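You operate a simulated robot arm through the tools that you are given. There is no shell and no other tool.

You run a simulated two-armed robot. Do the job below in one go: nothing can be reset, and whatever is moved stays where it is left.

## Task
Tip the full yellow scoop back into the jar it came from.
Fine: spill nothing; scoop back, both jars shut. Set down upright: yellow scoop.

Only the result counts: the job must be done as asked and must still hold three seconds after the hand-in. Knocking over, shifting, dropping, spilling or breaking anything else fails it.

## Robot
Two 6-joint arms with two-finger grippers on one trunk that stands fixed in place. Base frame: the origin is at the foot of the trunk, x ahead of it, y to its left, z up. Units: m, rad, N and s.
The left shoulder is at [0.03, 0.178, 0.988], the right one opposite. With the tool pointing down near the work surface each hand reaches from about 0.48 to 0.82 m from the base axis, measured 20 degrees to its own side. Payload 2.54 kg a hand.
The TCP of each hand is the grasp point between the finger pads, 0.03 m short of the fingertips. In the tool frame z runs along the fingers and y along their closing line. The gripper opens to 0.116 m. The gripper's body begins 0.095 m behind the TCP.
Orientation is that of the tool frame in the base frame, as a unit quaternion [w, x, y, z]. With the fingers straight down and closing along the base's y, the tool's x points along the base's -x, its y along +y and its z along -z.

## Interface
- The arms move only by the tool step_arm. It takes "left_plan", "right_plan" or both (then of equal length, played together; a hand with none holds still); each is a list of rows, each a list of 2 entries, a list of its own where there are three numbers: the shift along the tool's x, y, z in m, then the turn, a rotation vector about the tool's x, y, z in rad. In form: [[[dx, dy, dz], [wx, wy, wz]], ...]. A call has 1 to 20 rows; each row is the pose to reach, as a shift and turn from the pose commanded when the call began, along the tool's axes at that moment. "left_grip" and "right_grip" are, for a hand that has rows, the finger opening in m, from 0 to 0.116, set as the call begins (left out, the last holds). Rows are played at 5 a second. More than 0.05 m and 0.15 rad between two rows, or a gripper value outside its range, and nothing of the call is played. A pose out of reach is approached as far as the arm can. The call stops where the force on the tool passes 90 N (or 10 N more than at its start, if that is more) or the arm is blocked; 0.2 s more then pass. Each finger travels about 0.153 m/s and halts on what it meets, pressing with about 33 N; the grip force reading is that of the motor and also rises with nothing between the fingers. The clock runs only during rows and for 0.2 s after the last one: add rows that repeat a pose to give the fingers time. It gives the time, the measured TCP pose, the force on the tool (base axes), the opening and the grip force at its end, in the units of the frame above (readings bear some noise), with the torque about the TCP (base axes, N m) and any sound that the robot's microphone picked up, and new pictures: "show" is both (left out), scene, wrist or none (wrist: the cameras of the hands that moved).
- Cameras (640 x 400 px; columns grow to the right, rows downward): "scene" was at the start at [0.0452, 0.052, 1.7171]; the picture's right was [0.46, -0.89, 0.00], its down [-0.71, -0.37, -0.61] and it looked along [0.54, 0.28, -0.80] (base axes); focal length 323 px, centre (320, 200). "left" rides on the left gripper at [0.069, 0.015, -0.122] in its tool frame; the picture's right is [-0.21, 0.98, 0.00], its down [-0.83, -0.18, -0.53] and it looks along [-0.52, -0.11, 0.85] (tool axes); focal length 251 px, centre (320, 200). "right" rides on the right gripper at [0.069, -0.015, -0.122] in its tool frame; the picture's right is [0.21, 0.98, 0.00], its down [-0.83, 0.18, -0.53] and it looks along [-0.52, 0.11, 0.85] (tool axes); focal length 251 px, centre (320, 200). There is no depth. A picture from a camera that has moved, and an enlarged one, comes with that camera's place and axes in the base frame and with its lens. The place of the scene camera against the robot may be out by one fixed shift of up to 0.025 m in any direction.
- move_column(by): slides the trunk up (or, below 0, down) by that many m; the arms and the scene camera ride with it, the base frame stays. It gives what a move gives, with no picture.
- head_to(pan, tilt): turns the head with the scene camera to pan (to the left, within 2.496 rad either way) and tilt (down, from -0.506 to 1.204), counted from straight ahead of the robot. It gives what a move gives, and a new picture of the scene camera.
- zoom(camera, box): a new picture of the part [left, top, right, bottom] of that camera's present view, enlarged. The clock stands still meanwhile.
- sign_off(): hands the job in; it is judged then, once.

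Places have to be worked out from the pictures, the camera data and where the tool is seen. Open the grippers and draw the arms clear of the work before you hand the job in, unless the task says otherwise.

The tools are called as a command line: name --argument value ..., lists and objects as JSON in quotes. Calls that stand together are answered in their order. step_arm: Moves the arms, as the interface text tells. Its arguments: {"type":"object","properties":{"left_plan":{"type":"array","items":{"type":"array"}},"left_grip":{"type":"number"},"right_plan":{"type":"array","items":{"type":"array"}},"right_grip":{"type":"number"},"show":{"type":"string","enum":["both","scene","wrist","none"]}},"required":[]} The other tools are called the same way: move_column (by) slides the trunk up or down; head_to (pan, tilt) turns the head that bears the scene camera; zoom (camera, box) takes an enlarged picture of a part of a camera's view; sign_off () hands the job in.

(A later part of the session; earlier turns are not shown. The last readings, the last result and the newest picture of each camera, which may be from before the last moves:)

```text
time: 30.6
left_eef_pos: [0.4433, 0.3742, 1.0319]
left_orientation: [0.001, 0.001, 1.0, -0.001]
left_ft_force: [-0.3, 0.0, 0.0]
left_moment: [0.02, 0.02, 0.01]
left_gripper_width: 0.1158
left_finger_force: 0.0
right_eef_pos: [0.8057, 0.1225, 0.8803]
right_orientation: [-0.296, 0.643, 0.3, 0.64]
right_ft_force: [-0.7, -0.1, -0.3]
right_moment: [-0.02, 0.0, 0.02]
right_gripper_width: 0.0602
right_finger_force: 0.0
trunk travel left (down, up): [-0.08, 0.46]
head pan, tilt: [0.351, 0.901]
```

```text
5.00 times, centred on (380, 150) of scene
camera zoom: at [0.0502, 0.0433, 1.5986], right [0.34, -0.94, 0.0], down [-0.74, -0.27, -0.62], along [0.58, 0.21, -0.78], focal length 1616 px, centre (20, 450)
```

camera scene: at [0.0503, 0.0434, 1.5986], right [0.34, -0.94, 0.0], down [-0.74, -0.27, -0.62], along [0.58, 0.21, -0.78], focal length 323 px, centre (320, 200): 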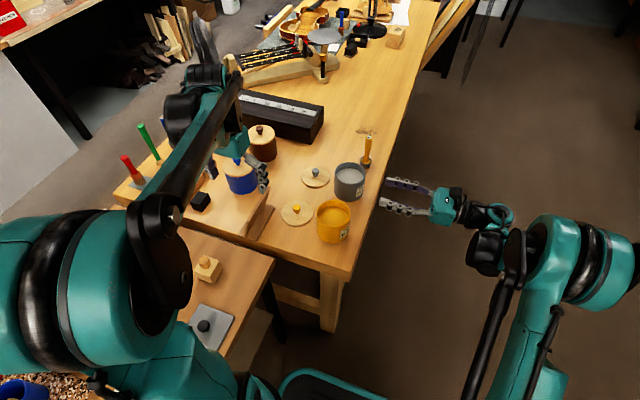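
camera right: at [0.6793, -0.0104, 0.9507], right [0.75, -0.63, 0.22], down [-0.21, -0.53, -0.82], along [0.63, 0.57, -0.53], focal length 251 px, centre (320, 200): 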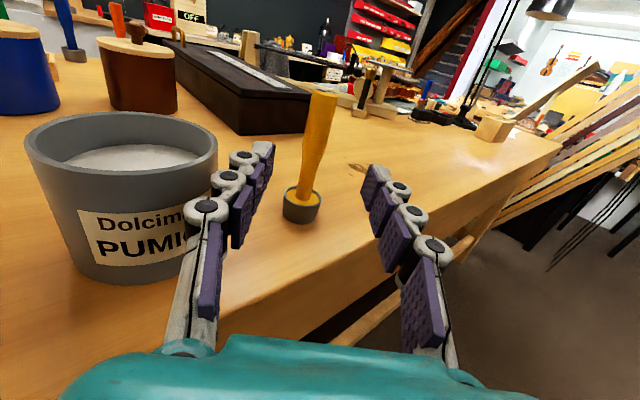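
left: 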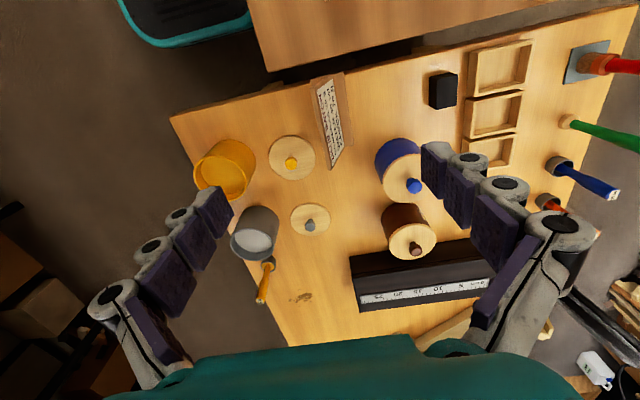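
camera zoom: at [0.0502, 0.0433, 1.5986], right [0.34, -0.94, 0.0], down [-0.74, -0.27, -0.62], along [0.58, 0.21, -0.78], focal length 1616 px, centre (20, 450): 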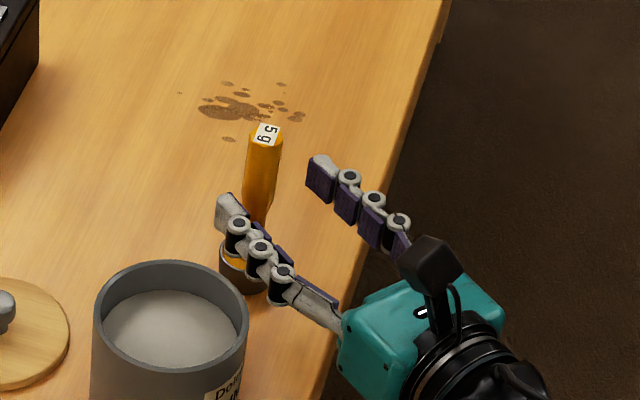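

The handle is now centred between the fingers (offset under 1 mm), about 0.040 m ahead. I advance the last 0.040 m and raise 6 mm so the pads meet the thick part of the handle.

step_arm --right_plan '[[[0.003, 0, 0.01], [0, 0, 0]], [[0.006, 0, 0.02], [0, 0, 0]], [[0.006, 0, 0.03], [0, 0, 0]], [[0.006, 0, 0.04], [0, 0, 0]], [[0.006, 0, 0.04], [0, 0, 0]]]' --show "none"

zoom --camera "right" --box '[220, 60, 420, 310]'

zoom --camera "scene" --box '[345, 110, 405, 170]'

```text
time: 31.8
left_eef_pos: [0.442, 0.3736, 1.032]
left_orientation: [-0.001, 0.0, 1.0, 0.0]
left_ft_force: [0.4, 0.0, 0.0]
left_moment: [0.0, 0.0, 0.0]
left_gripper_width: 0.1162
left_finger_force: 0.0
right_eef_pos: [0.8306, 0.1518, 0.886]
right_orientation: [-0.296, 0.643, 0.301, 0.639]
right_ft_force: [0.8, -0.9, 0.0]
right_moment: [0.04, -0.02, -0.02]
right_gripper_width: 0.0601
right_finger_force: 0.1
trunk travel left (down, up): [-0.08, 0.46]
head pan, tilt: [0.351, 0.901]
```

```text
1.60 times, centred on (320, 185) of right
camera zoom: at [0.7417, 0.0689, 0.9565], right [0.75, -0.63, 0.22], down [-0.21, -0.53, -0.82], along [0.63, 0.57, -0.53], focal length 402 px, centre (320, 224)
```

zoom: 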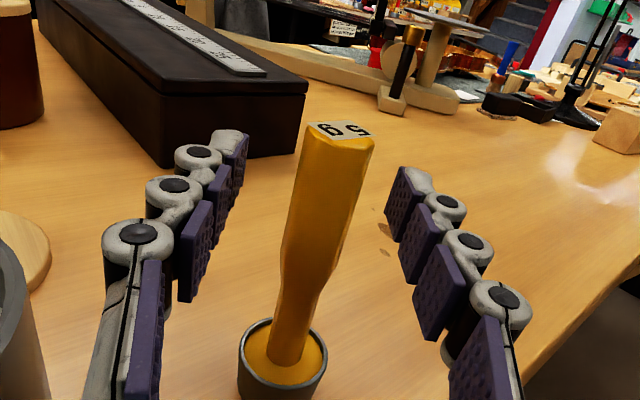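

```text
6.67 times, centred on (375, 140) of scene
camera zoom: at [0.0503, 0.0434, 1.5986], right [0.34, -0.94, 0.0], down [-0.74, -0.27, -0.62], along [0.58, 0.21, -0.78], focal length 2155 px, centre (-47, 600)
```

zoom: 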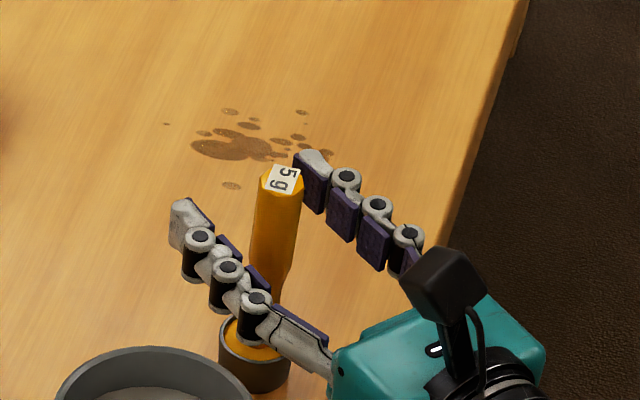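

The handle is within a couple of millimetres of the grasp centre. I close in stages, first to 0.032 m, and check the gaps on both sides.

step_arm --right_plan '[[[0, 0, 0.001], [0, 0, 0]], [[0, 0, 0.002], [0, 0, 0]]]' --right_grip 0.032 --show "none"

zoom --camera "right" --box '[240, 80, 400, 280]'

zoom --camera "scene" --box '[345, 110, 405, 170]'

```text
time: 32.4
left_eef_pos: [0.4416, 0.3743, 1.0313]
left_orientation: [0.0, 0.0, 1.0, 0.0]
left_ft_force: [-0.1, 0.8, -0.7]
left_moment: [0.03, 0.04, 0.03]
left_gripper_width: 0.1162
left_finger_force: 0.1
right_eef_pos: [0.8324, 0.1541, 0.8853]
right_orientation: [-0.297, 0.642, 0.301, 0.639]
right_ft_force: [-0.5, 0.1, -0.1]
right_moment: [0.03, -0.02, -0.02]
right_gripper_width: 0.0317
right_finger_force: 0.0
trunk travel left (down, up): [-0.08, 0.46]
head pan, tilt: [0.351, 0.901]
```

```text
2.00 times, centred on (320, 180) of right
camera zoom: at [0.743, 0.0714, 0.9563], right [0.75, -0.63, 0.22], down [-0.21, -0.53, -0.82], along [0.63, 0.57, -0.53], focal length 503 px, centre (320, 240)
```

zoom: 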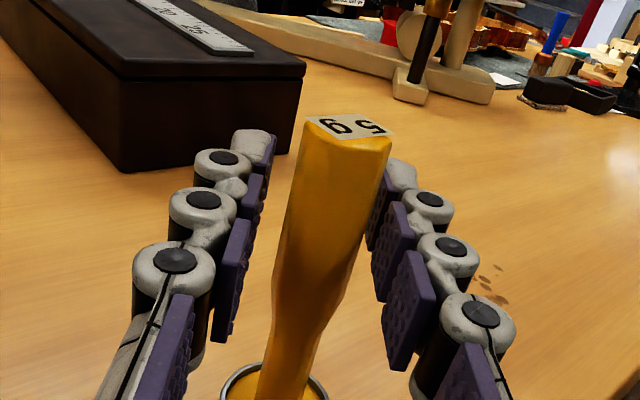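

```text
6.67 times, centred on (375, 140) of scene
camera zoom: at [0.0504, 0.0435, 1.5986], right [0.34, -0.94, 0.0], down [-0.74, -0.27, -0.62], along [0.58, 0.21, -0.78], focal length 2155 px, centre (-47, 600)
```

zoom: 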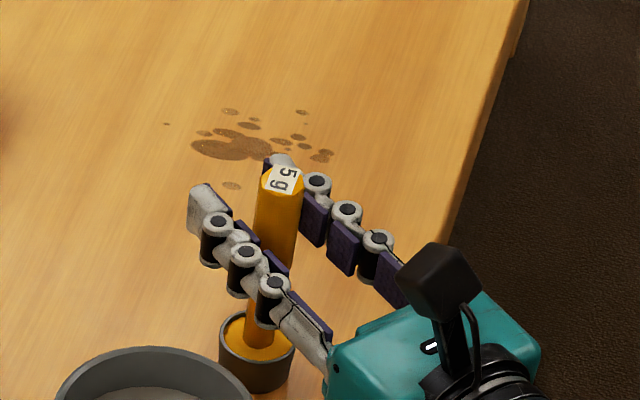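

At this opening both gaps look equal to within about half a millimetre. I close further in small steps.

step_arm --right_plan '[[[0, 0, 0], [0, 0, 0]], [[0, 0, 0], [0, 0, 0]]]' --right_grip 0.027 --show "none"

zoom --camera "right" --box '[260, 100, 380, 250]'

zoom --camera "left" --box '[200, 230, 300, 380]'

```text
time: 33.0
left_eef_pos: [0.4425, 0.3729, 1.0324]
left_orientation: [0.0, 0.0, 1.0, 0.0]
left_ft_force: [0.8, -0.2, -0.4]
left_moment: [0.02, 0.01, -0.02]
left_gripper_width: 0.116
left_finger_force: 0.0
right_eef_pos: [0.8319, 0.1538, 0.8853]
right_orientation: [-0.295, 0.643, 0.301, 0.639]
right_ft_force: [-0.1, 0.2, -0.8]
right_moment: [0.0, 0.01, 0.02]
right_gripper_width: 0.027
right_finger_force: 0.1
trunk travel left (down, up): [-0.08, 0.46]
head pan, tilt: [0.351, 0.901]
```

```text
2.67 times, centred on (320, 175) of right
camera zoom: at [0.743, 0.0713, 0.9563], right [0.75, -0.63, 0.22], down [-0.21, -0.53, -0.82], along [0.63, 0.57, -0.53], focal length 670 px, centre (320, 267)
```

zoom: 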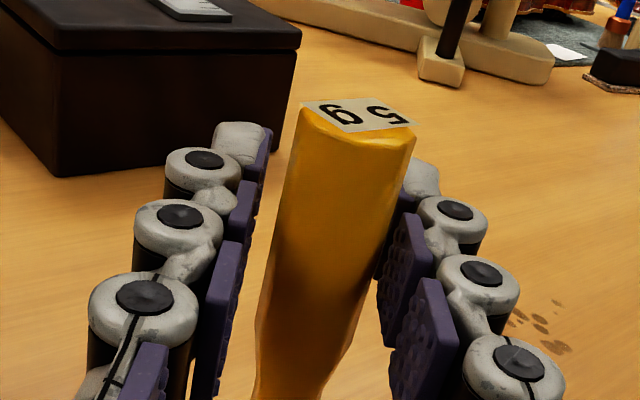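

```text
2.67 times, centred on (250, 305) of left
camera zoom: at [0.374, 0.3895, 1.155], right [0.21, 0.98, 0.0], down [0.83, -0.18, 0.53], along [0.52, -0.11, -0.85], focal length 670 px, centre (507, -80)
```

zoom: 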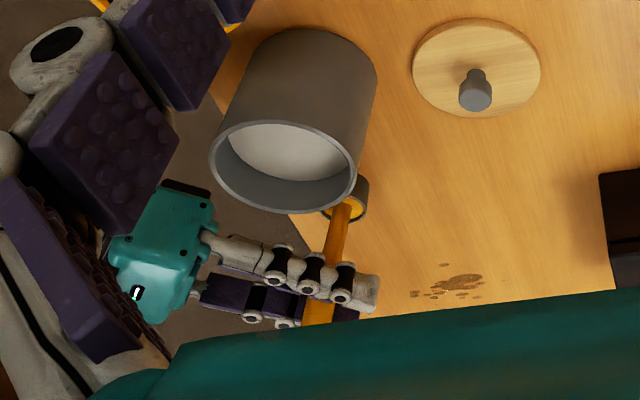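

The handle appears about 2 mm nearer the right-hand finger, so I shift the tool 2 mm toward +y to even out the gaps and look again.

step_arm --right_plan '[[[0, 0.001, 0], [0, 0, 0]], [[0, 0.002, 0], [0, 0, 0]], [[0, 0.002, 0], [0, 0, 0]]]' --show "none"

zoom --camera "right" --box '[260, 100, 380, 250]'

zoom --camera "scene" --box '[350, 120, 400, 165]'

```text
time: 33.8
left_eef_pos: [0.4424, 0.3739, 1.0314]
left_orientation: [0.0, 0.0, 1.0, 0.0]
left_ft_force: [0.3, 0.1, 0.2]
left_moment: [0.02, -0.01, 0.01]
left_gripper_width: 0.1156
left_finger_force: 0.1
right_eef_pos: [0.8345, 0.1513, 0.8867]
right_orientation: [-0.297, 0.642, 0.301, 0.639]
right_ft_force: [0.3, -0.3, -0.2]
right_moment: [-0.01, -0.02, 0.0]
right_gripper_width: 0.0269
right_finger_force: 0.2
trunk travel left (down, up): [-0.08, 0.46]
head pan, tilt: [0.351, 0.901]
```

```text
2.67 times, centred on (320, 175) of right
camera zoom: at [0.7448, 0.0695, 0.9568], right [0.75, -0.63, 0.22], down [-0.21, -0.53, -0.82], along [0.63, 0.57, -0.53], focal length 670 px, centre (320, 267)
```

zoom: 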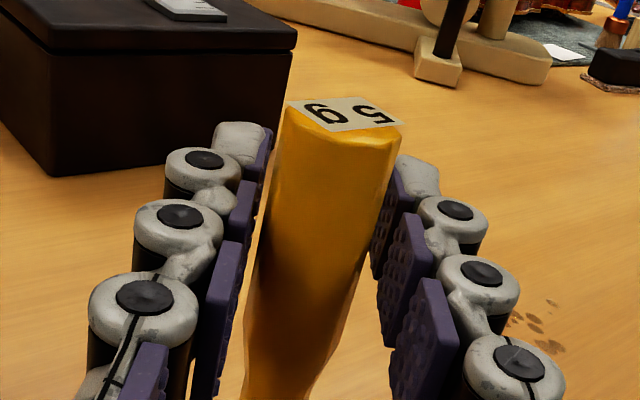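

```text
8.89 times, centred on (375, 142) of scene
camera zoom: at [0.0503, 0.0434, 1.5986], right [0.34, -0.94, 0.0], down [-0.74, -0.27, -0.62], along [0.58, 0.21, -0.78], focal length 2873 px, centre (-169, 711)
```

zoom: 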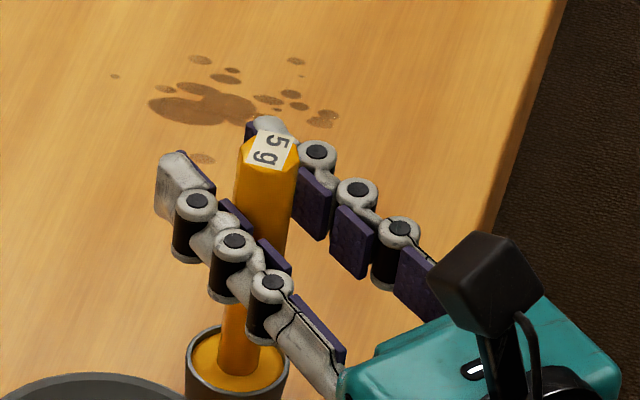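

Now the handle is centred. I close in 1 mm steps until the fingers seat on it.

step_arm --right_plan '[[[0, 0, 0], [0, 0, 0]]]' --right_grip 0.025 --show "none"

step_arm --right_plan '[[[0, 0, 0], [0, 0, 0]]]' --right_grip 0.024 --show "none"

step_arm --right_plan '[[[0, 0, 0], [0, 0, 0]]]' --right_grip 0.023 --show "none"

zoom --camera "right" --box '[260, 100, 380, 250]'

```text
time: 34.2
left_eef_pos: [0.4426, 0.3735, 1.0318]
left_orientation: [0.0, 0.0, 1.0, -0.001]
left_ft_force: [0.1, -0.2, 0.3]
left_moment: [0.01, 0.01, -0.03]
left_gripper_width: 0.1157
left_finger_force: 0.0
right_eef_pos: [0.835, 0.1526, 0.8861]
right_orientation: [-0.297, 0.642, 0.301, 0.639]
right_ft_force: [0.0, -0.7, 0.7]
right_moment: [0.01, 0.01, -0.01]
right_gripper_width: 0.0251
right_finger_force: 0.0
trunk travel left (down, up): [-0.08, 0.46]
head pan, tilt: [0.351, 0.901]
```

```text
time: 34.6
left_eef_pos: [0.4412, 0.3745, 1.0318]
left_orientation: [-0.001, 0.0, 1.0, 0.0]
left_ft_force: [-0.5, -0.9, -0.5]
left_moment: [0.0, 0.01, 0.0]
left_gripper_width: 0.1161
left_finger_force: 0.0
right_eef_pos: [0.8346, 0.1529, 0.8869]
right_orientation: [-0.295, 0.643, 0.301, 0.639]
right_ft_force: [-0.7, -0.5, 0.6]
right_moment: [-0.02, 0.01, -0.01]
right_gripper_width: 0.0244
right_finger_force: 0.1
trunk travel left (down, up): [-0.08, 0.46]
head pan, tilt: [0.351, 0.901]
```

```text
time: 35.0
left_eef_pos: [0.443, 0.3731, 1.0312]
left_orientation: [0.0, 0.001, 1.0, -0.001]
left_ft_force: [-0.5, -1.0, -0.3]
left_moment: [-0.01, 0.0, 0.01]
left_gripper_width: 0.116
left_finger_force: 0.1
right_eef_pos: [0.8337, 0.152, 0.8869]
right_orientation: [-0.297, 0.642, 0.301, 0.639]
right_ft_force: [-1.1, 0.0, 0.2]
right_moment: [0.0, 0.0, 0.0]
right_gripper_width: 0.023
right_finger_force: 0.1
trunk travel left (down, up): [-0.08, 0.46]
head pan, tilt: [0.351, 0.901]
```

```text
2.67 times, centred on (320, 175) of right
camera zoom: at [0.7448, 0.0696, 0.9567], right [0.75, -0.63, 0.22], down [-0.21, -0.53, -0.82], along [0.63, 0.57, -0.53], focal length 670 px, centre (320, 267)
```

zoom: 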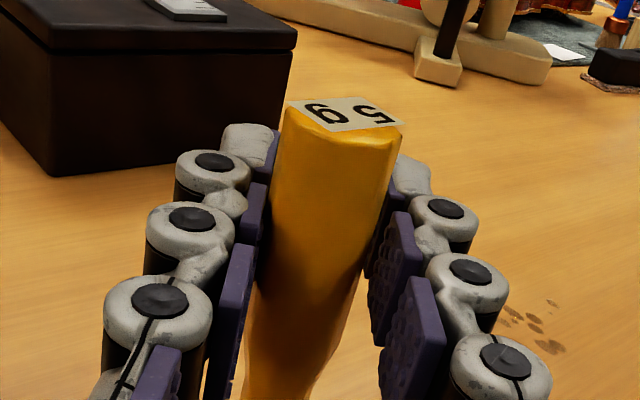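

No contact yet at 0.023 and the handle has not moved. I continue closing gently, then squeeze.

step_arm --right_plan '[[[0, 0, 0], [0, 0, 0]]]' --right_grip 0.022 --show "none"

step_arm --right_plan '[[[0, 0, 0], [0, 0, 0]]]' --right_grip 0.021 --show "none"

step_arm --right_plan '[[[0, 0, 0], [0, 0, 0]]]' --right_grip 0.02 --show "none"

zoom --camera "right" --box '[260, 100, 380, 250]'

```text
time: 35.4
left_eef_pos: [0.4424, 0.3734, 1.032]
left_orientation: [0.0, 0.0, 1.0, 0.0]
left_ft_force: [0.1, 0.3, -0.2]
left_moment: [-0.01, 0.03, 0.0]
left_gripper_width: 0.1159
left_finger_force: 0.0
right_eef_pos: [0.8341, 0.1523, 0.8869]
right_orientation: [-0.297, 0.642, 0.302, 0.639]
right_ft_force: [-0.4, 0.8, 0.4]
right_moment: [-0.04, 0.0, 0.01]
right_gripper_width: 0.0226
right_finger_force: 0.1
trunk travel left (down, up): [-0.08, 0.46]
head pan, tilt: [0.351, 0.901]
```

```text
time: 35.8
left_eef_pos: [0.4428, 0.372, 1.0318]
left_orientation: [0.0, 0.0, 1.0, -0.001]
left_ft_force: [-0.2, -0.3, 0.3]
left_moment: [0.05, 0.01, -0.01]
left_gripper_width: 0.1159
left_finger_force: 0.0
right_eef_pos: [0.834, 0.153, 0.887]
right_orientation: [-0.297, 0.643, 0.302, 0.638]
right_ft_force: [-0.4, 1.1, -0.6]
right_moment: [0.0, -0.02, 0.03]
right_gripper_width: 0.0209
right_finger_force: 0.3
trunk travel left (down, up): [-0.08, 0.46]
head pan, tilt: [0.351, 0.901]
```

```text
time: 36.2
left_eef_pos: [0.4429, 0.3741, 1.0316]
left_orientation: [-0.001, 0.0, 1.0, 0.0]
left_ft_force: [-1.0, -0.4, 0.0]
left_moment: [-0.04, 0.02, 0.0]
left_gripper_width: 0.1158
left_finger_force: 0.0
right_eef_pos: [0.8351, 0.1533, 0.887]
right_orientation: [-0.297, 0.642, 0.301, 0.639]
right_ft_force: [0.4, 0.3, 0.1]
right_moment: [0.0, 0.04, -0.04]
right_gripper_width: 0.02
right_finger_force: 0.4
trunk travel left (down, up): [-0.08, 0.46]
head pan, tilt: [0.351, 0.901]
```

```text
2.67 times, centred on (320, 175) of right
camera zoom: at [0.7447, 0.0696, 0.9567], right [0.75, -0.63, 0.22], down [-0.21, -0.53, -0.82], along [0.63, 0.57, -0.53], focal length 670 px, centre (320, 267)
```

zoom: 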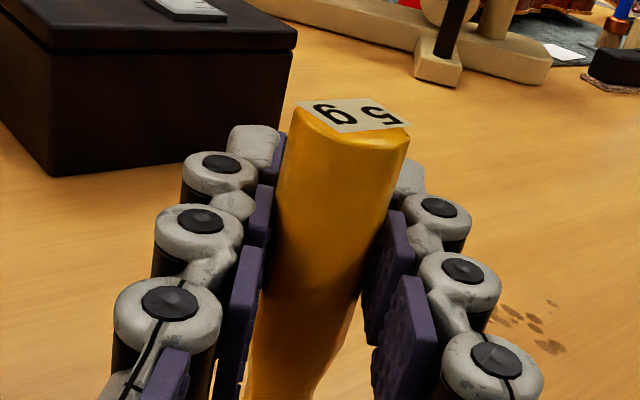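

The left finger has nudged the handle by about a millimetre; it still stands. I shift the tool 1 mm back and keep closing in small steps.

step_arm --right_plan '[[[0, -0.001, 0], [0, 0, 0]]]' --right_grip 0.0195 --show "none"

step_arm --right_plan '[[[0, 0, 0], [0, 0, 0]]]' --right_grip 0.0185 --show "none"

step_arm --right_plan '[[[0, 0, 0], [0, 0, 0]]]' --right_grip 0.0175 --show "none"

zoom --camera "right" --box '[260, 100, 380, 250]'

```text
time: 36.6
left_eef_pos: [0.4427, 0.3732, 1.0327]
left_orientation: [0.0, 0.0, 1.0, 0.0]
left_ft_force: [0.1, -0.4, 0.7]
left_moment: [-0.02, 0.01, 0.01]
left_gripper_width: 0.1158
left_finger_force: 0.1
right_eef_pos: [0.8336, 0.1525, 0.8861]
right_orientation: [-0.297, 0.642, 0.302, 0.639]
right_ft_force: [-0.3, 0.8, 0.5]
right_moment: [-0.01, -0.03, 0.03]
right_gripper_width: 0.0199
right_finger_force: 0.1
trunk travel left (down, up): [-0.08, 0.46]
head pan, tilt: [0.351, 0.901]
```

```text
time: 37.0
left_eef_pos: [0.443, 0.3729, 1.0321]
left_orientation: [0.0, 0.0, 1.0, -0.001]
left_ft_force: [-0.4, 0.4, -0.5]
left_moment: [0.0, -0.03, -0.02]
left_gripper_width: 0.116
left_finger_force: 0.0
right_eef_pos: [0.8348, 0.153, 0.8865]
right_orientation: [-0.295, 0.643, 0.301, 0.639]
right_ft_force: [0.6, -0.2, 0.6]
right_moment: [-0.03, 0.01, -0.03]
right_gripper_width: 0.0192
right_finger_force: 0.2
trunk travel left (down, up): [-0.08, 0.46]
head pan, tilt: [0.351, 0.901]
```

```text
time: 37.4
left_eef_pos: [0.4418, 0.3742, 1.0324]
left_orientation: [0.0, -0.001, 1.0, 0.001]
left_ft_force: [-0.2, 0.1, 0.2]
left_moment: [0.04, 0.01, 0.01]
left_gripper_width: 0.1162
left_finger_force: 0.1
right_eef_pos: [0.8342, 0.1525, 0.8864]
right_orientation: [-0.297, 0.642, 0.301, 0.639]
right_ft_force: [0.8, 0.3, 0.2]
right_moment: [0.02, -0.06, 0.02]
right_gripper_width: 0.0184
right_finger_force: 20.7
trunk travel left (down, up): [-0.08, 0.46]
head pan, tilt: [0.351, 0.901]
```

```text
2.67 times, centred on (320, 175) of right
camera zoom: at [0.7446, 0.0703, 0.9567], right [0.75, -0.63, 0.22], down [-0.21, -0.53, -0.82], along [0.63, 0.57, -0.53], focal length 670 px, centre (320, 267)
```

zoom: 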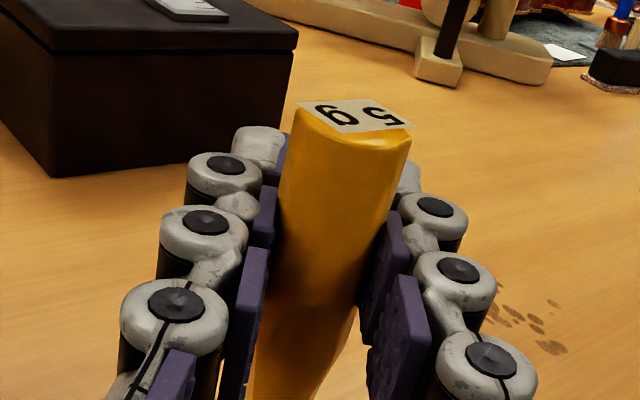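

The grip is firm (20.7 N at 0.0184 m). I tighten fully and lift the scoop 3 cm slowly, then check that it hangs straight.

step_arm --right_plan '[[[0, 0, 0], [0, 0, 0]], [[0, 0, 0], [0, 0, 0]], [[0.004, 0, 0], [0, 0, 0]], [[0.01, 0, 0], [0, 0, 0]], [[0.02, 0, 0], [0, 0, 0]], [[0.03, 0, 0], [0, 0, 0]], [[0.03, 0, 0], [0, 0, 0]]]' --right_grip 0.005 --show "wrist"

zoom --camera "scene" --box '[340, 100, 420, 180]'

```text
time: 39.0
left_eef_pos: [0.4428, 0.374, 1.0321]
left_orientation: [0.001, 0.0, 1.0, 0.0]
left_ft_force: [0.3, 0.4, 0.5]
left_moment: [0.01, 0.01, 0.01]
left_gripper_width: 0.1159
left_finger_force: 0.0
right_eef_pos: [0.8333, 0.1513, 0.9163]
right_orientation: [-0.296, 0.643, 0.301, 0.639]
right_ft_force: [-0.1, 0.0, -0.4]
right_moment: [-0.01, 0.04, 0.01]
right_gripper_width: 0.018
right_finger_force: 33.2
trunk travel left (down, up): [-0.08, 0.46]
head pan, tilt: [0.351, 0.901]
camera right: at [0.7441, 0.0683, 0.9868], right [0.75, -0.63, 0.22], down [-0.21, -0.53, -0.82], along [0.63, 0.57, -0.53], focal length 251 px, centre (320, 200)
```

right: 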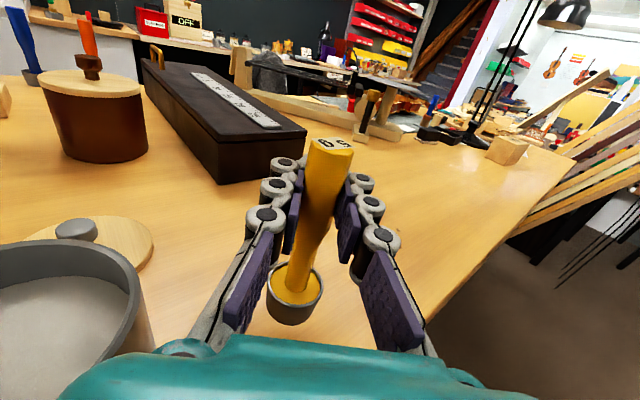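

```text
5.00 times, centred on (380, 140) of scene
camera zoom: at [0.0505, 0.0435, 1.5986], right [0.34, -0.94, 0.0], down [-0.74, -0.27, -0.62], along [0.58, 0.21, -0.78], focal length 1616 px, centre (20, 500)
```

zoom: 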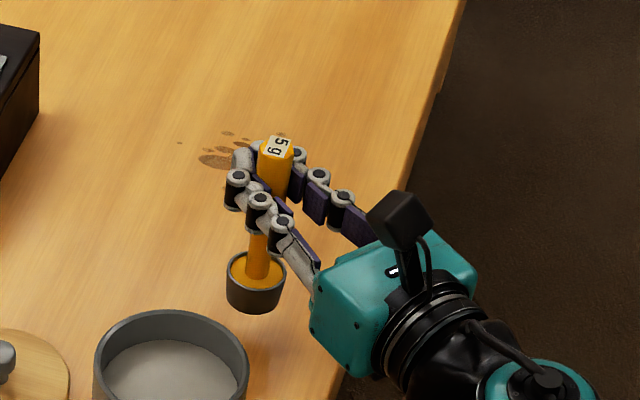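

The scoop hangs straight with its fill intact (grip 33 N). I now carry it upright: up to z≈1.0, around the outside of the pumice jar along the table's right side, yawing the tool to +y, ending near (0.56, 0.06).

step_arm --right_plan '[[[0.006, 0, 0], [0, 0, 0]], [[0.022, 0, 0], [0, 0, 0]], [[0.042, 0, 0], [0, 0, 0]], [[0.062, 0, 0], [0, 0, 0]], [[0.078, 0, 0], [0, 0, 0]], [[0.085, 0, 0], [0, 0, 0]], [[0.085, -0.001, -0.0104], [0.028, 0, 0]], [[0.085, -0.0031, -0.0327], [0.087, 0, 0]], [[0.085, -0.0055, -0.0575], [0.154, 0, 0]], [[0.085, -0.0079, -0.0823], [0.22, 0, 0]], [[0.085, -0.0103, -0.1071], [0.286, 0, 0]], [[0.085, -0.0125, -0.1306], [0.349, 0, 0]], [[0.085, -0.0291, -0.1445], [0.391, 0, 0]], [[0.085, -0.047, -0.1595], [0.436, 0, 0]], [[0.085, -0.0649, -0.1745], [0.482, 0, 0]], [[0.085, -0.0829, -0.1896], [0.527, 0, 0]], [[0.085, -0.1008, -0.2046], [0.572, 0, 0]], [[0.085, -0.1188, -0.2196], [0.618, 0, 0]], [[0.085, -0.1367, -0.2346], [0.663, 0, 0]], [[0.085, -0.1505, -0.2462], [0.698, 0, 0]]]' --show "both"

```text
time: 43.2
left_eef_pos: [0.4415, 0.373, 1.0319]
left_orientation: [0.0, 0.0, 1.0, 0.0]
left_ft_force: [0.3, 0.2, -0.3]
left_moment: [0.0, 0.01, 0.0]
left_gripper_width: 0.1158
left_finger_force: 0.2
right_eef_pos: [0.5589, 0.0642, 1.0055]
right_orientation: [-0.499, 0.502, 0.502, 0.497]
right_ft_force: [-0.9, 0.3, -0.2]
right_moment: [0.0, 0.01, 0.01]
right_gripper_width: 0.0181
right_finger_force: 33.1
trunk travel left (down, up): [-0.08, 0.46]
head pan, tilt: [0.351, 0.901]
camera scene: at [0.0502, 0.0434, 1.5986], right [0.34, -0.94, 0.0], down [-0.74, -0.27, -0.62], along [0.58, 0.21, -0.78], focal length 323 px, centre (320, 200)
camera right: at [0.5448, -0.0566, 1.0758], right [0.98, 0.0, 0.21], down [0.18, -0.54, -0.82], along [0.11, 0.84, -0.53], focal length 251 px, centre (320, 200)
```

scene: 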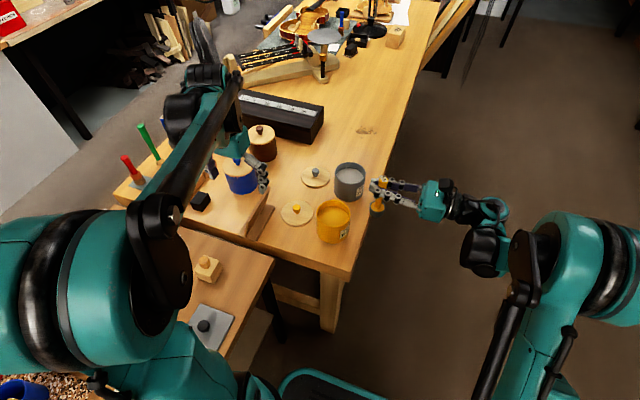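
right: 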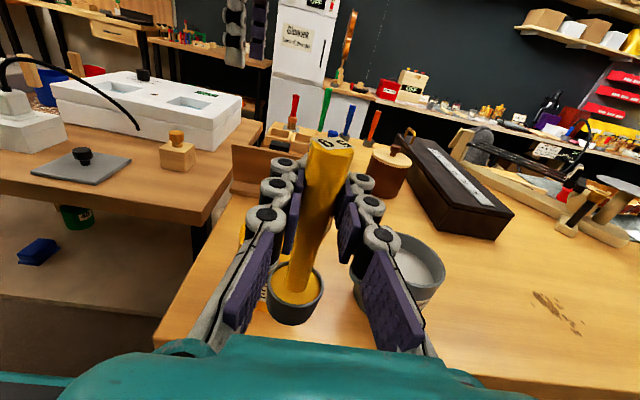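

The scoop arrived upright at (0.559, 0.064, 1.005). I re-measure the resin jar from the left wrist camera and the scene camera before moving over it.

zoom --camera "left" --box '[130, 90, 290, 250]'

zoom --camera "scene" --box '[300, 160, 400, 260]'

```text
2.50 times, centred on (210, 170) of left
camera zoom: at [0.3739, 0.3895, 1.155], right [0.21, 0.98, 0.0], down [0.83, -0.18, 0.53], along [0.52, -0.11, -0.85], focal length 629 px, centre (595, 275)
```

zoom: 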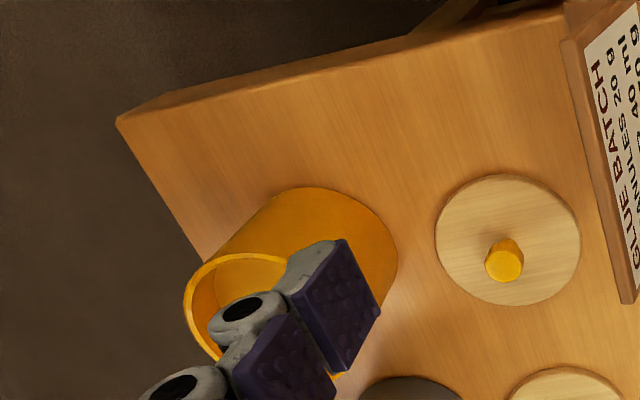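

```text
4.00 times, centred on (350, 210) of scene
camera zoom: at [0.0502, 0.0434, 1.5986], right [0.34, -0.94, 0.0], down [-0.74, -0.27, -0.62], along [0.58, 0.21, -0.78], focal length 1293 px, centre (200, 160)
```

zoom: 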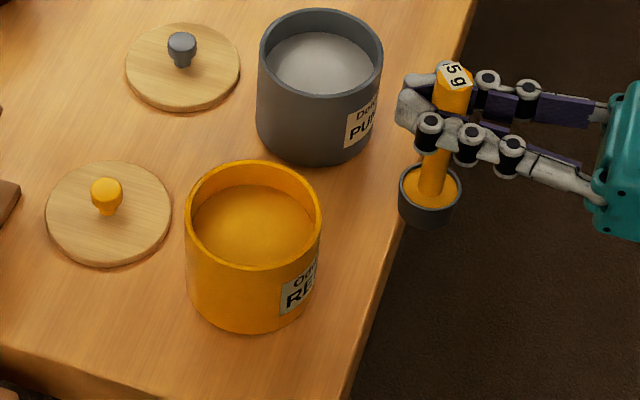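

Combining both views, the resin jar's mouth centre is about (0.540, 0.172, 0.87). I move the scoop, still upright, to hang over it (cup at x≈0.532, y≈0.172, bottom about 3 cm above the rim).

step_arm --right_plan '[[[0.001, -0.002, 0.007], [0, 0, 0]], [[0.002, -0.006, 0.024], [0, 0, 0]], [[0.003, -0.011, 0.044], [0, 0, 0]], [[0.003, -0.016, 0.064], [0, 0, 0]], [[0.003, -0.021, 0.084], [0, 0, 0]], [[0.003, -0.025, 0.1], [0, 0, 0]], [[0.003, -0.027, 0.108], [0, 0, 0]], [[0.003, -0.027, 0.108], [0, 0, 0]]]' --show "both"

zoom --camera "scene" --box '[300, 160, 400, 260]'

zoom --camera "right" --box '[220, 120, 420, 360]'

```text
time: 45.0
left_eef_pos: [0.4436, 0.3735, 1.0321]
left_orientation: [0.0, 0.001, 1.0, 0.0]
left_ft_force: [0.4, 0.0, 1.1]
left_moment: [-0.02, -0.01, 0.0]
left_gripper_width: 0.116
left_finger_force: 0.1
right_eef_pos: [0.5327, 0.1703, 1.0064]
right_orientation: [-0.498, 0.503, 0.501, 0.498]
right_ft_force: [0.0, 0.3, -1.3]
right_moment: [0.02, 0.03, -0.03]
right_gripper_width: 0.0178
right_finger_force: 32.6
trunk travel left (down, up): [-0.08, 0.46]
head pan, tilt: [0.351, 0.901]
camera scene: at [0.0504, 0.0434, 1.5986], right [0.34, -0.94, 0.0], down [-0.74, -0.27, -0.62], along [0.58, 0.21, -0.78], focal length 323 px, centre (320, 200)
camera right: at [0.5175, 0.0492, 1.0758], right [0.98, 0.0, 0.21], down [0.18, -0.54, -0.82], along [0.11, 0.84, -0.53], focal length 251 px, centre (320, 200)
```

scene: 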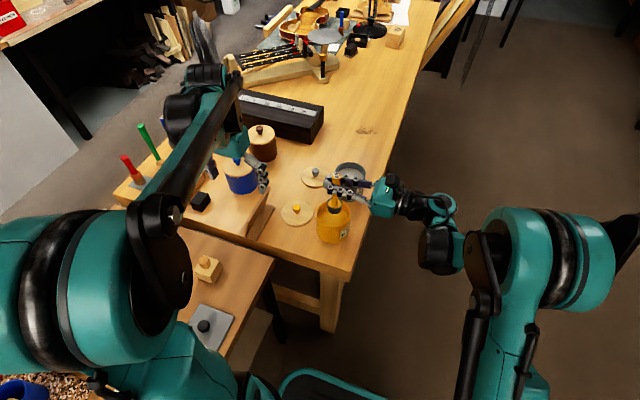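
right: 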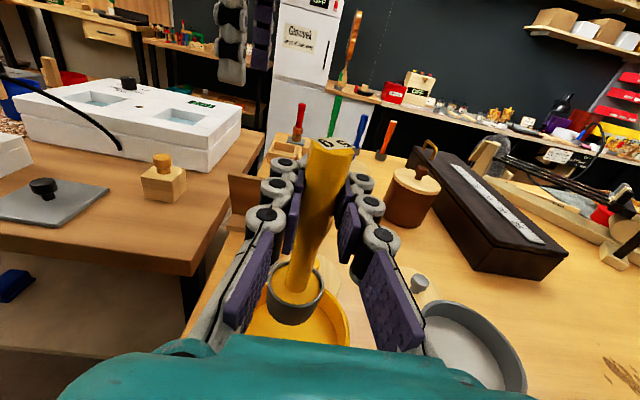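

```text
4.00 times, centred on (350, 210) of scene
camera zoom: at [0.0504, 0.0434, 1.5986], right [0.34, -0.94, 0.0], down [-0.74, -0.27, -0.62], along [0.58, 0.21, -0.78], focal length 1293 px, centre (200, 160)
```

zoom: 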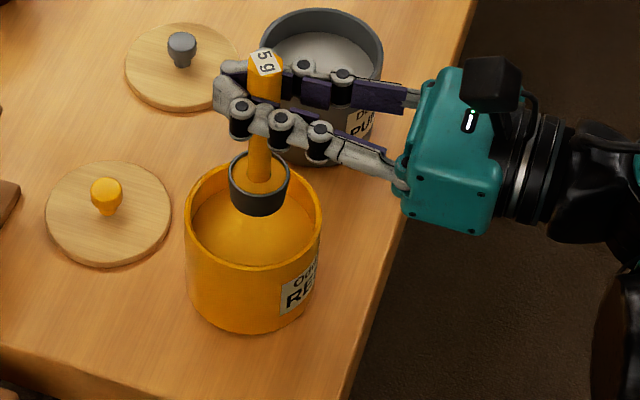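

```text
1.67 times, centred on (320, 240) of right
camera zoom: at [0.5175, 0.0492, 1.0758], right [0.98, 0.0, 0.21], down [0.18, -0.54, -0.82], along [0.11, 0.84, -0.53], focal length 419 px, centre (320, 133)
```

zoom: 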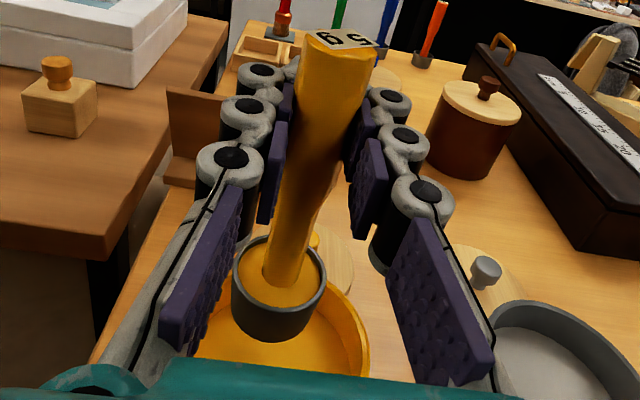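

The cup hangs inside the jar mouth's outline with about 3 cm clearance. I begin tipping slowly, pivoting around the cup (handle leaning toward +x), first to 40°, while lowering the cup about 1 cm, then I check.

step_arm --right_plan '[[[-0.0019, 0.0041, 0.0003], [0, 0, 0.07]], [[-0.0042, 0.0082, 0.0006], [0, 0, 0.14]], [[-0.0068, 0.0123, 0.0009], [0, 0, 0.21]], [[-0.0099, 0.0163, 0.0011], [0, 0, 0.28]], [[-0.0133, 0.0202, 0.0014], [0, 0, 0.35]], [[-0.017, 0.0239, 0.0017], [0, 0, 0.42]], [[-0.0211, 0.0275, 0.002], [0, 0, 0.49]], [[-0.0239, 0.0322, 0.002], [0, 0, 0.56]], [[-0.0269, 0.0367, 0.002], [0, 0, 0.63]], [[-0.0303, 0.041, 0.002], [0, 0, 0.7]]]' --show "wrist"

zoom --camera "scene" --box '[300, 160, 400, 260]'

```text
time: 47.2
left_eef_pos: [0.4427, 0.3733, 1.0315]
left_orientation: [0.0, -0.001, 1.0, 0.0]
left_ft_force: [-0.6, -0.1, 0.4]
left_moment: [0.04, 0.02, -0.03]
left_gripper_width: 0.1158
left_finger_force: 0.1
right_eef_pos: [0.5742, 0.1721, 0.9754]
right_orientation: [-0.64, 0.644, 0.299, 0.295]
right_ft_force: [-0.1, -0.7, 0.1]
right_moment: [0.02, -0.05, 0.04]
right_gripper_width: 0.0181
right_finger_force: 32.9
trunk travel left (down, up): [-0.08, 0.46]
head pan, tilt: [0.351, 0.901]
camera right: at [0.6079, 0.0506, 1.0388], right [0.88, 0.0, -0.47], down [-0.4, -0.54, -0.74], along [-0.25, 0.84, -0.48], focal length 251 px, centre (320, 200)
```

right: 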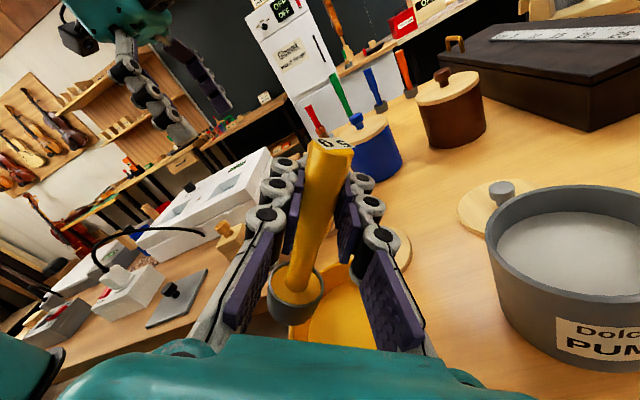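

```text
4.00 times, centred on (350, 210) of scene
camera zoom: at [0.0506, 0.0435, 1.5986], right [0.34, -0.94, 0.0], down [-0.74, -0.27, -0.62], along [0.58, 0.21, -0.78], focal length 1293 px, centre (200, 160)
```

zoom: 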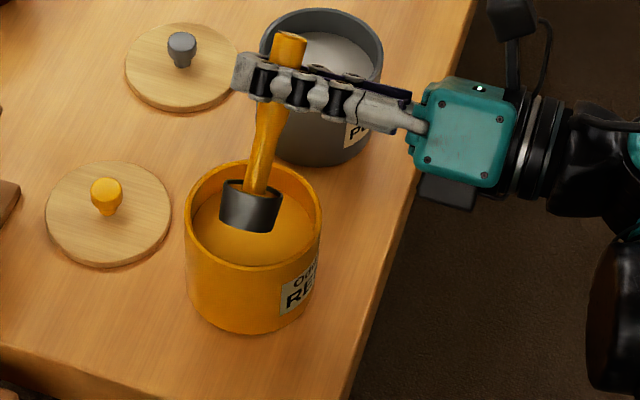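

At 40° everything looks right: the cup is over the mouth and nothing has fallen outside. I continue slowly to 90°, keeping the cup over the jar.

step_arm --right_plan '[[[0.0002, 0.0059, 0], [0, 0, 0.0725]], [[0.0, 0.0119, 0], [0, 0, 0.145]], [[-0.0005, 0.0177, 0], [0, 0, 0.2175]], [[-0.0015, 0.0235, 0], [0, 0, 0.29]], [[-0.0029, 0.0292, 0], [0, 0, 0.3625]], [[-0.0047, 0.0348, 0], [0, 0, 0.435]], [[-0.0068, 0.0401, 0], [0, 0, 0.5075]], [[-0.0093, 0.0452, 0], [0, 0, 0.58]], [[-0.0121, 0.0501, 0], [0, 0, 0.6525]], [[-0.0153, 0.0549, 0], [0, 0, 0.725]], [[-0.0188, 0.0592, 0], [0, 0, 0.7975]], [[-0.0226, 0.0633, 0], [0, 0, 0.87]], [[-0.0226, 0.0633, 0], [0, 0, 0.87]]]' --show "wrist"

zoom --camera "scene" --box '[300, 160, 400, 260]'

zoom --camera "right" --box '[220, 180, 420, 360]'

```text
time: 50.0
left_eef_pos: [0.4428, 0.3733, 1.0325]
left_orientation: [0.0, 0.0, 1.0, 0.001]
left_ft_force: [0.2, -0.2, 0.5]
left_moment: [0.02, 0.0, -0.03]
left_gripper_width: 0.1158
left_finger_force: 0.1
right_eef_pos: [0.608, 0.1719, 0.9161]
right_orientation: [-0.704, 0.71, -0.001, -0.001]
right_ft_force: [-0.4, -0.3, 0.8]
right_moment: [0.01, -0.06, -0.02]
right_gripper_width: 0.017
right_finger_force: 32.8
trunk travel left (down, up): [-0.08, 0.46]
head pan, tilt: [0.351, 0.901]
camera right: at [0.6773, 0.0507, 0.9331], right [0.21, -0.01, -0.98], down [-0.83, -0.54, -0.18], along [-0.52, 0.84, -0.12], focal length 251 px, centre (320, 200)
```

right: 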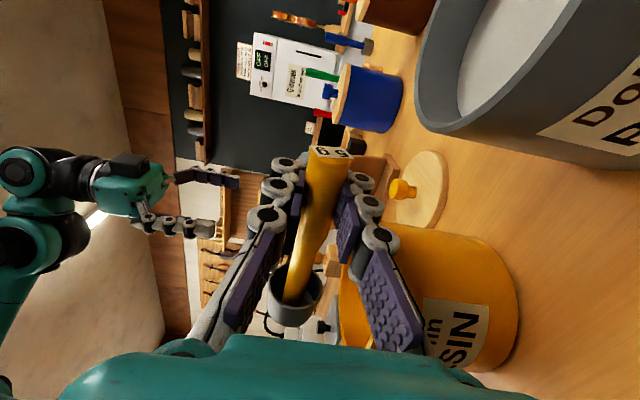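

```text
4.00 times, centred on (350, 210) of scene
camera zoom: at [0.0503, 0.0435, 1.5986], right [0.34, -0.94, 0.0], down [-0.74, -0.27, -0.62], along [0.58, 0.21, -0.78], focal length 1293 px, centre (200, 160)
```

zoom: 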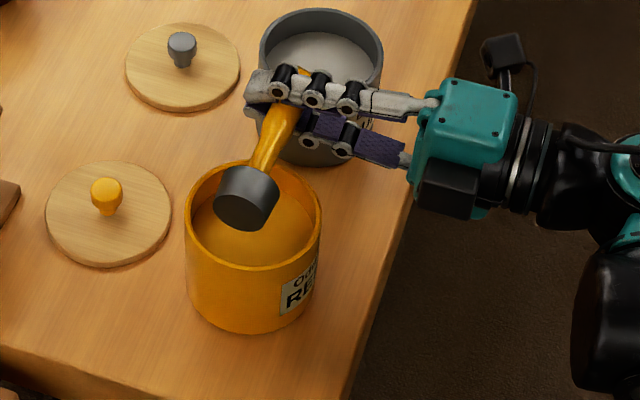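

```text
2.22 times, centred on (320, 270) of right
camera zoom: at [0.6773, 0.0507, 0.9331], right [0.21, -0.01, -0.98], down [-0.83, -0.54, -0.18], along [-0.52, 0.84, -0.12], focal length 559 px, centre (320, 44)
```

zoom: 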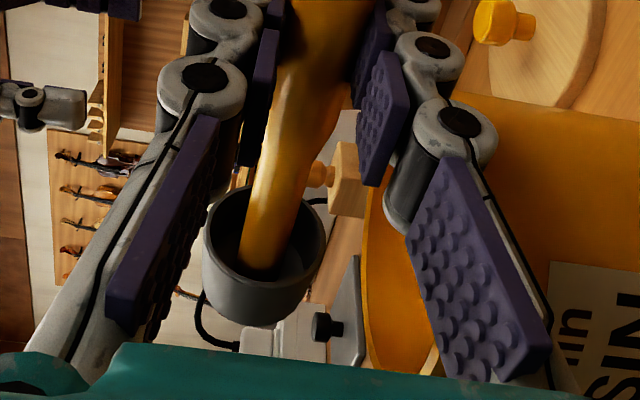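

The cup's inside now looks empty and nothing lies outside the jar. I tip it further to about 125° (raising a little for clearance) and hold, to make sure every grain drops in.

step_arm --right_plan '[[[0.001, -0.0004, 0], [0, 0, 0.0763]], [[0.0016, -0.0009, 0], [0, 0, 0.1526]], [[0.0017, -0.0014, 0], [0, 0, 0.2289]], [[0.0014, -0.002, 0], [0, 0, 0.3052]], [[0.0007, -0.0028, 0], [0, 0, 0.3815]], [[-0.0005, -0.0037, 0], [0, 0, 0.4578]], [[-0.0021, 0.0015, 0], [0, 0, 0.5341]], [[-0.004, 0.0065, 0], [0, 0, 0.6104]], [[-0.004, 0.0065, 0], [0, 0, 0.6104]], [[-0.004, 0.0065, 0], [0, 0, 0.6104]], [[-0.004, 0.0065, 0], [0, 0, 0.6104]]]' --show "wrist"

zoom --camera "scene" --box '[300, 160, 400, 260]'

zoom --camera "right" --box '[220, 180, 420, 360]'

```text
time: 52.4
left_eef_pos: [0.4432, 0.3738, 1.0328]
left_orientation: [0.0, 0.0, 1.0, 0.001]
left_ft_force: [0.2, 0.4, 0.3]
left_moment: [-0.03, -0.02, 0.01]
left_gripper_width: 0.1159
left_finger_force: 0.1
right_eef_pos: [0.6034, 0.1709, 0.9098]
right_orientation: [-0.672, 0.677, -0.213, -0.211]
right_ft_force: [0.2, -0.4, -1.6]
right_moment: [-0.04, -0.06, 0.01]
right_gripper_width: 0.0171
right_finger_force: 33.0
trunk travel left (down, up): [-0.08, 0.46]
head pan, tilt: [0.351, 0.901]
camera right: at [0.6683, 0.0497, 0.885], right [-0.38, -0.01, -0.92], down [-0.78, -0.53, 0.33], along [-0.49, 0.85, 0.2], focal length 251 px, centre (320, 200)
```

right: 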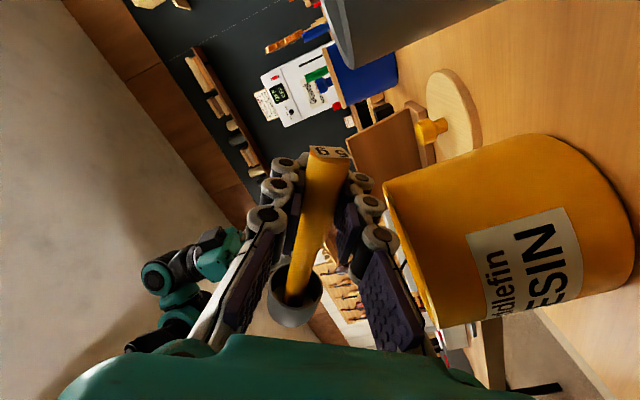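

```text
4.00 times, centred on (350, 210) of scene
camera zoom: at [0.0504, 0.0435, 1.5986], right [0.34, -0.94, 0.0], down [-0.74, -0.27, -0.62], along [0.58, 0.21, -0.78], focal length 1293 px, centre (200, 160)
```

zoom: 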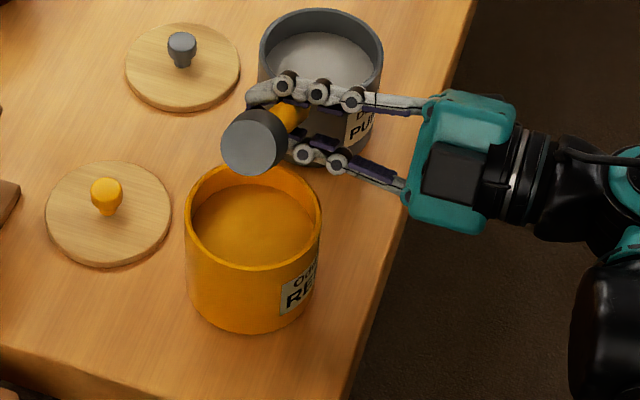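

```text
2.22 times, centred on (320, 270) of right
camera zoom: at [0.6683, 0.0497, 0.885], right [-0.38, -0.01, -0.92], down [-0.78, -0.53, 0.33], along [-0.49, 0.85, 0.2], focal length 559 px, centre (320, 44)
```

zoom: 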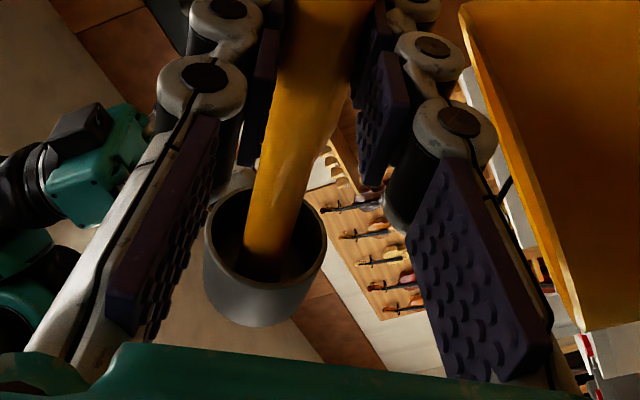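

The scoop is clearly empty and the table is clean. I turn it back upright over the jar by reversing the motion.

step_arm --right_plan '[[[-0.0007, -0.0105, 0], [0, 0, -0.13625]], [[-0.0029, -0.0209, 0], [0, 0, -0.2725]], [[-0.0064, -0.0308, 0], [0, 0, -0.40875]], [[-0.0112, -0.0402, 0], [0, 0, -0.545]], [[-0.0173, -0.0489, 0], [0, 0, -0.68125]], [[-0.0245, -0.0566, 0], [0, 0, -0.8175]], [[-0.0327, -0.0633, 0], [0, 0, -0.95375]], [[-0.0417, -0.0688, 0], [0, 0, -1.09]], [[-0.0514, -0.073, 0], [0, 0, -1.22625]], [[-0.0616, -0.0759, 0], [0, 0, -1.3625]], [[-0.072, -0.0774, 0], [0, 0, -1.49875]], [[-0.0826, -0.0774, 0], [0, 0, -1.635]], [[-0.0931, -0.076, 0], [0, 0, -1.77125]], [[-0.1032, -0.0732, 0], [0, 0, -1.9075]], [[-0.113, -0.0691, 0], [0, 0, -2.04375]], [[-0.122, -0.0636, 0], [0, 0, -2.18]], [[-0.122, -0.0636, 0], [0, 0, -2.18]]]' --show "wrist"

zoom --camera "scene" --box '[300, 160, 400, 260]'

zoom --camera "right" --box '[220, 100, 420, 360]'

```text
time: 56.0
left_eef_pos: [0.4426, 0.3734, 1.0321]
left_orientation: [0.0, 0.0, 1.0, 0.0]
left_ft_force: [0.2, -0.4, -0.9]
left_moment: [-0.01, 0.01, 0.04]
left_gripper_width: 0.1159
left_finger_force: 0.0
right_eef_pos: [0.5425, 0.1722, 1.0322]
right_orientation: [-0.498, 0.502, 0.502, 0.497]
right_ft_force: [-0.4, 0.0, -0.5]
right_moment: [0.05, 0.03, -0.01]
right_gripper_width: 0.0172
right_finger_force: 33.2
trunk travel left (down, up): [-0.08, 0.46]
head pan, tilt: [0.351, 0.901]
camera right: at [0.5273, 0.0507, 1.1023], right [0.98, 0.0, 0.21], down [0.18, -0.54, -0.82], along [0.11, 0.84, -0.53], focal length 251 px, centre (320, 200)
```

right: 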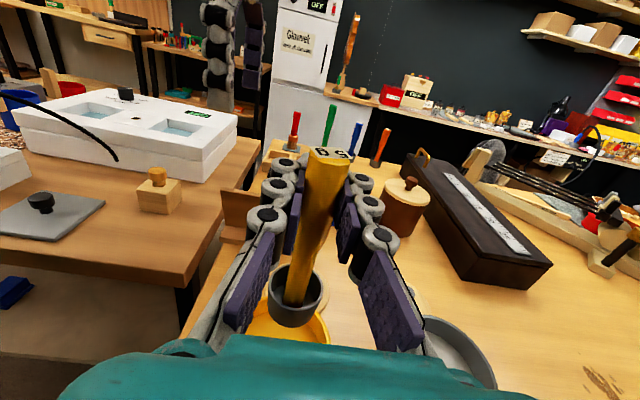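

```text
4.00 times, centred on (350, 210) of scene
camera zoom: at [0.0505, 0.0435, 1.5986], right [0.34, -0.94, 0.0], down [-0.74, -0.27, -0.62], along [0.58, 0.21, -0.78], focal length 1293 px, centre (200, 160)
```

zoom: 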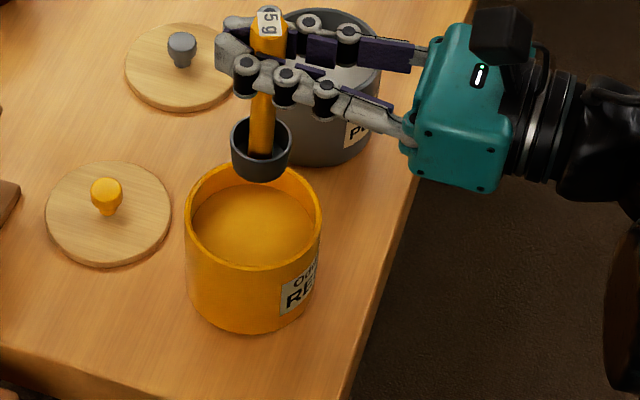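

```text
1.54 times, centred on (320, 230) of right
camera zoom: at [0.5273, 0.0507, 1.1023], right [0.98, 0.0, 0.21], down [0.18, -0.54, -0.82], along [0.11, 0.84, -0.53], focal length 387 px, centre (320, 154)
```

zoom: 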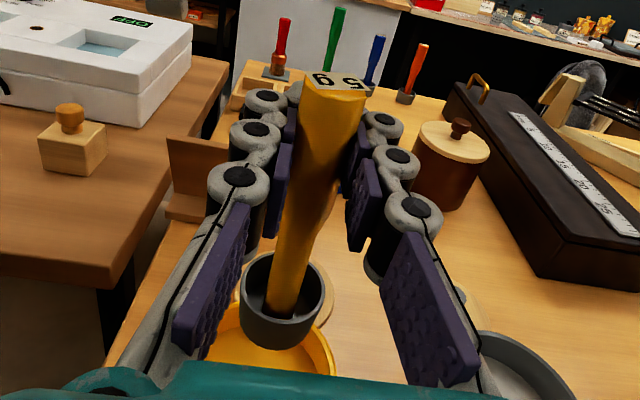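

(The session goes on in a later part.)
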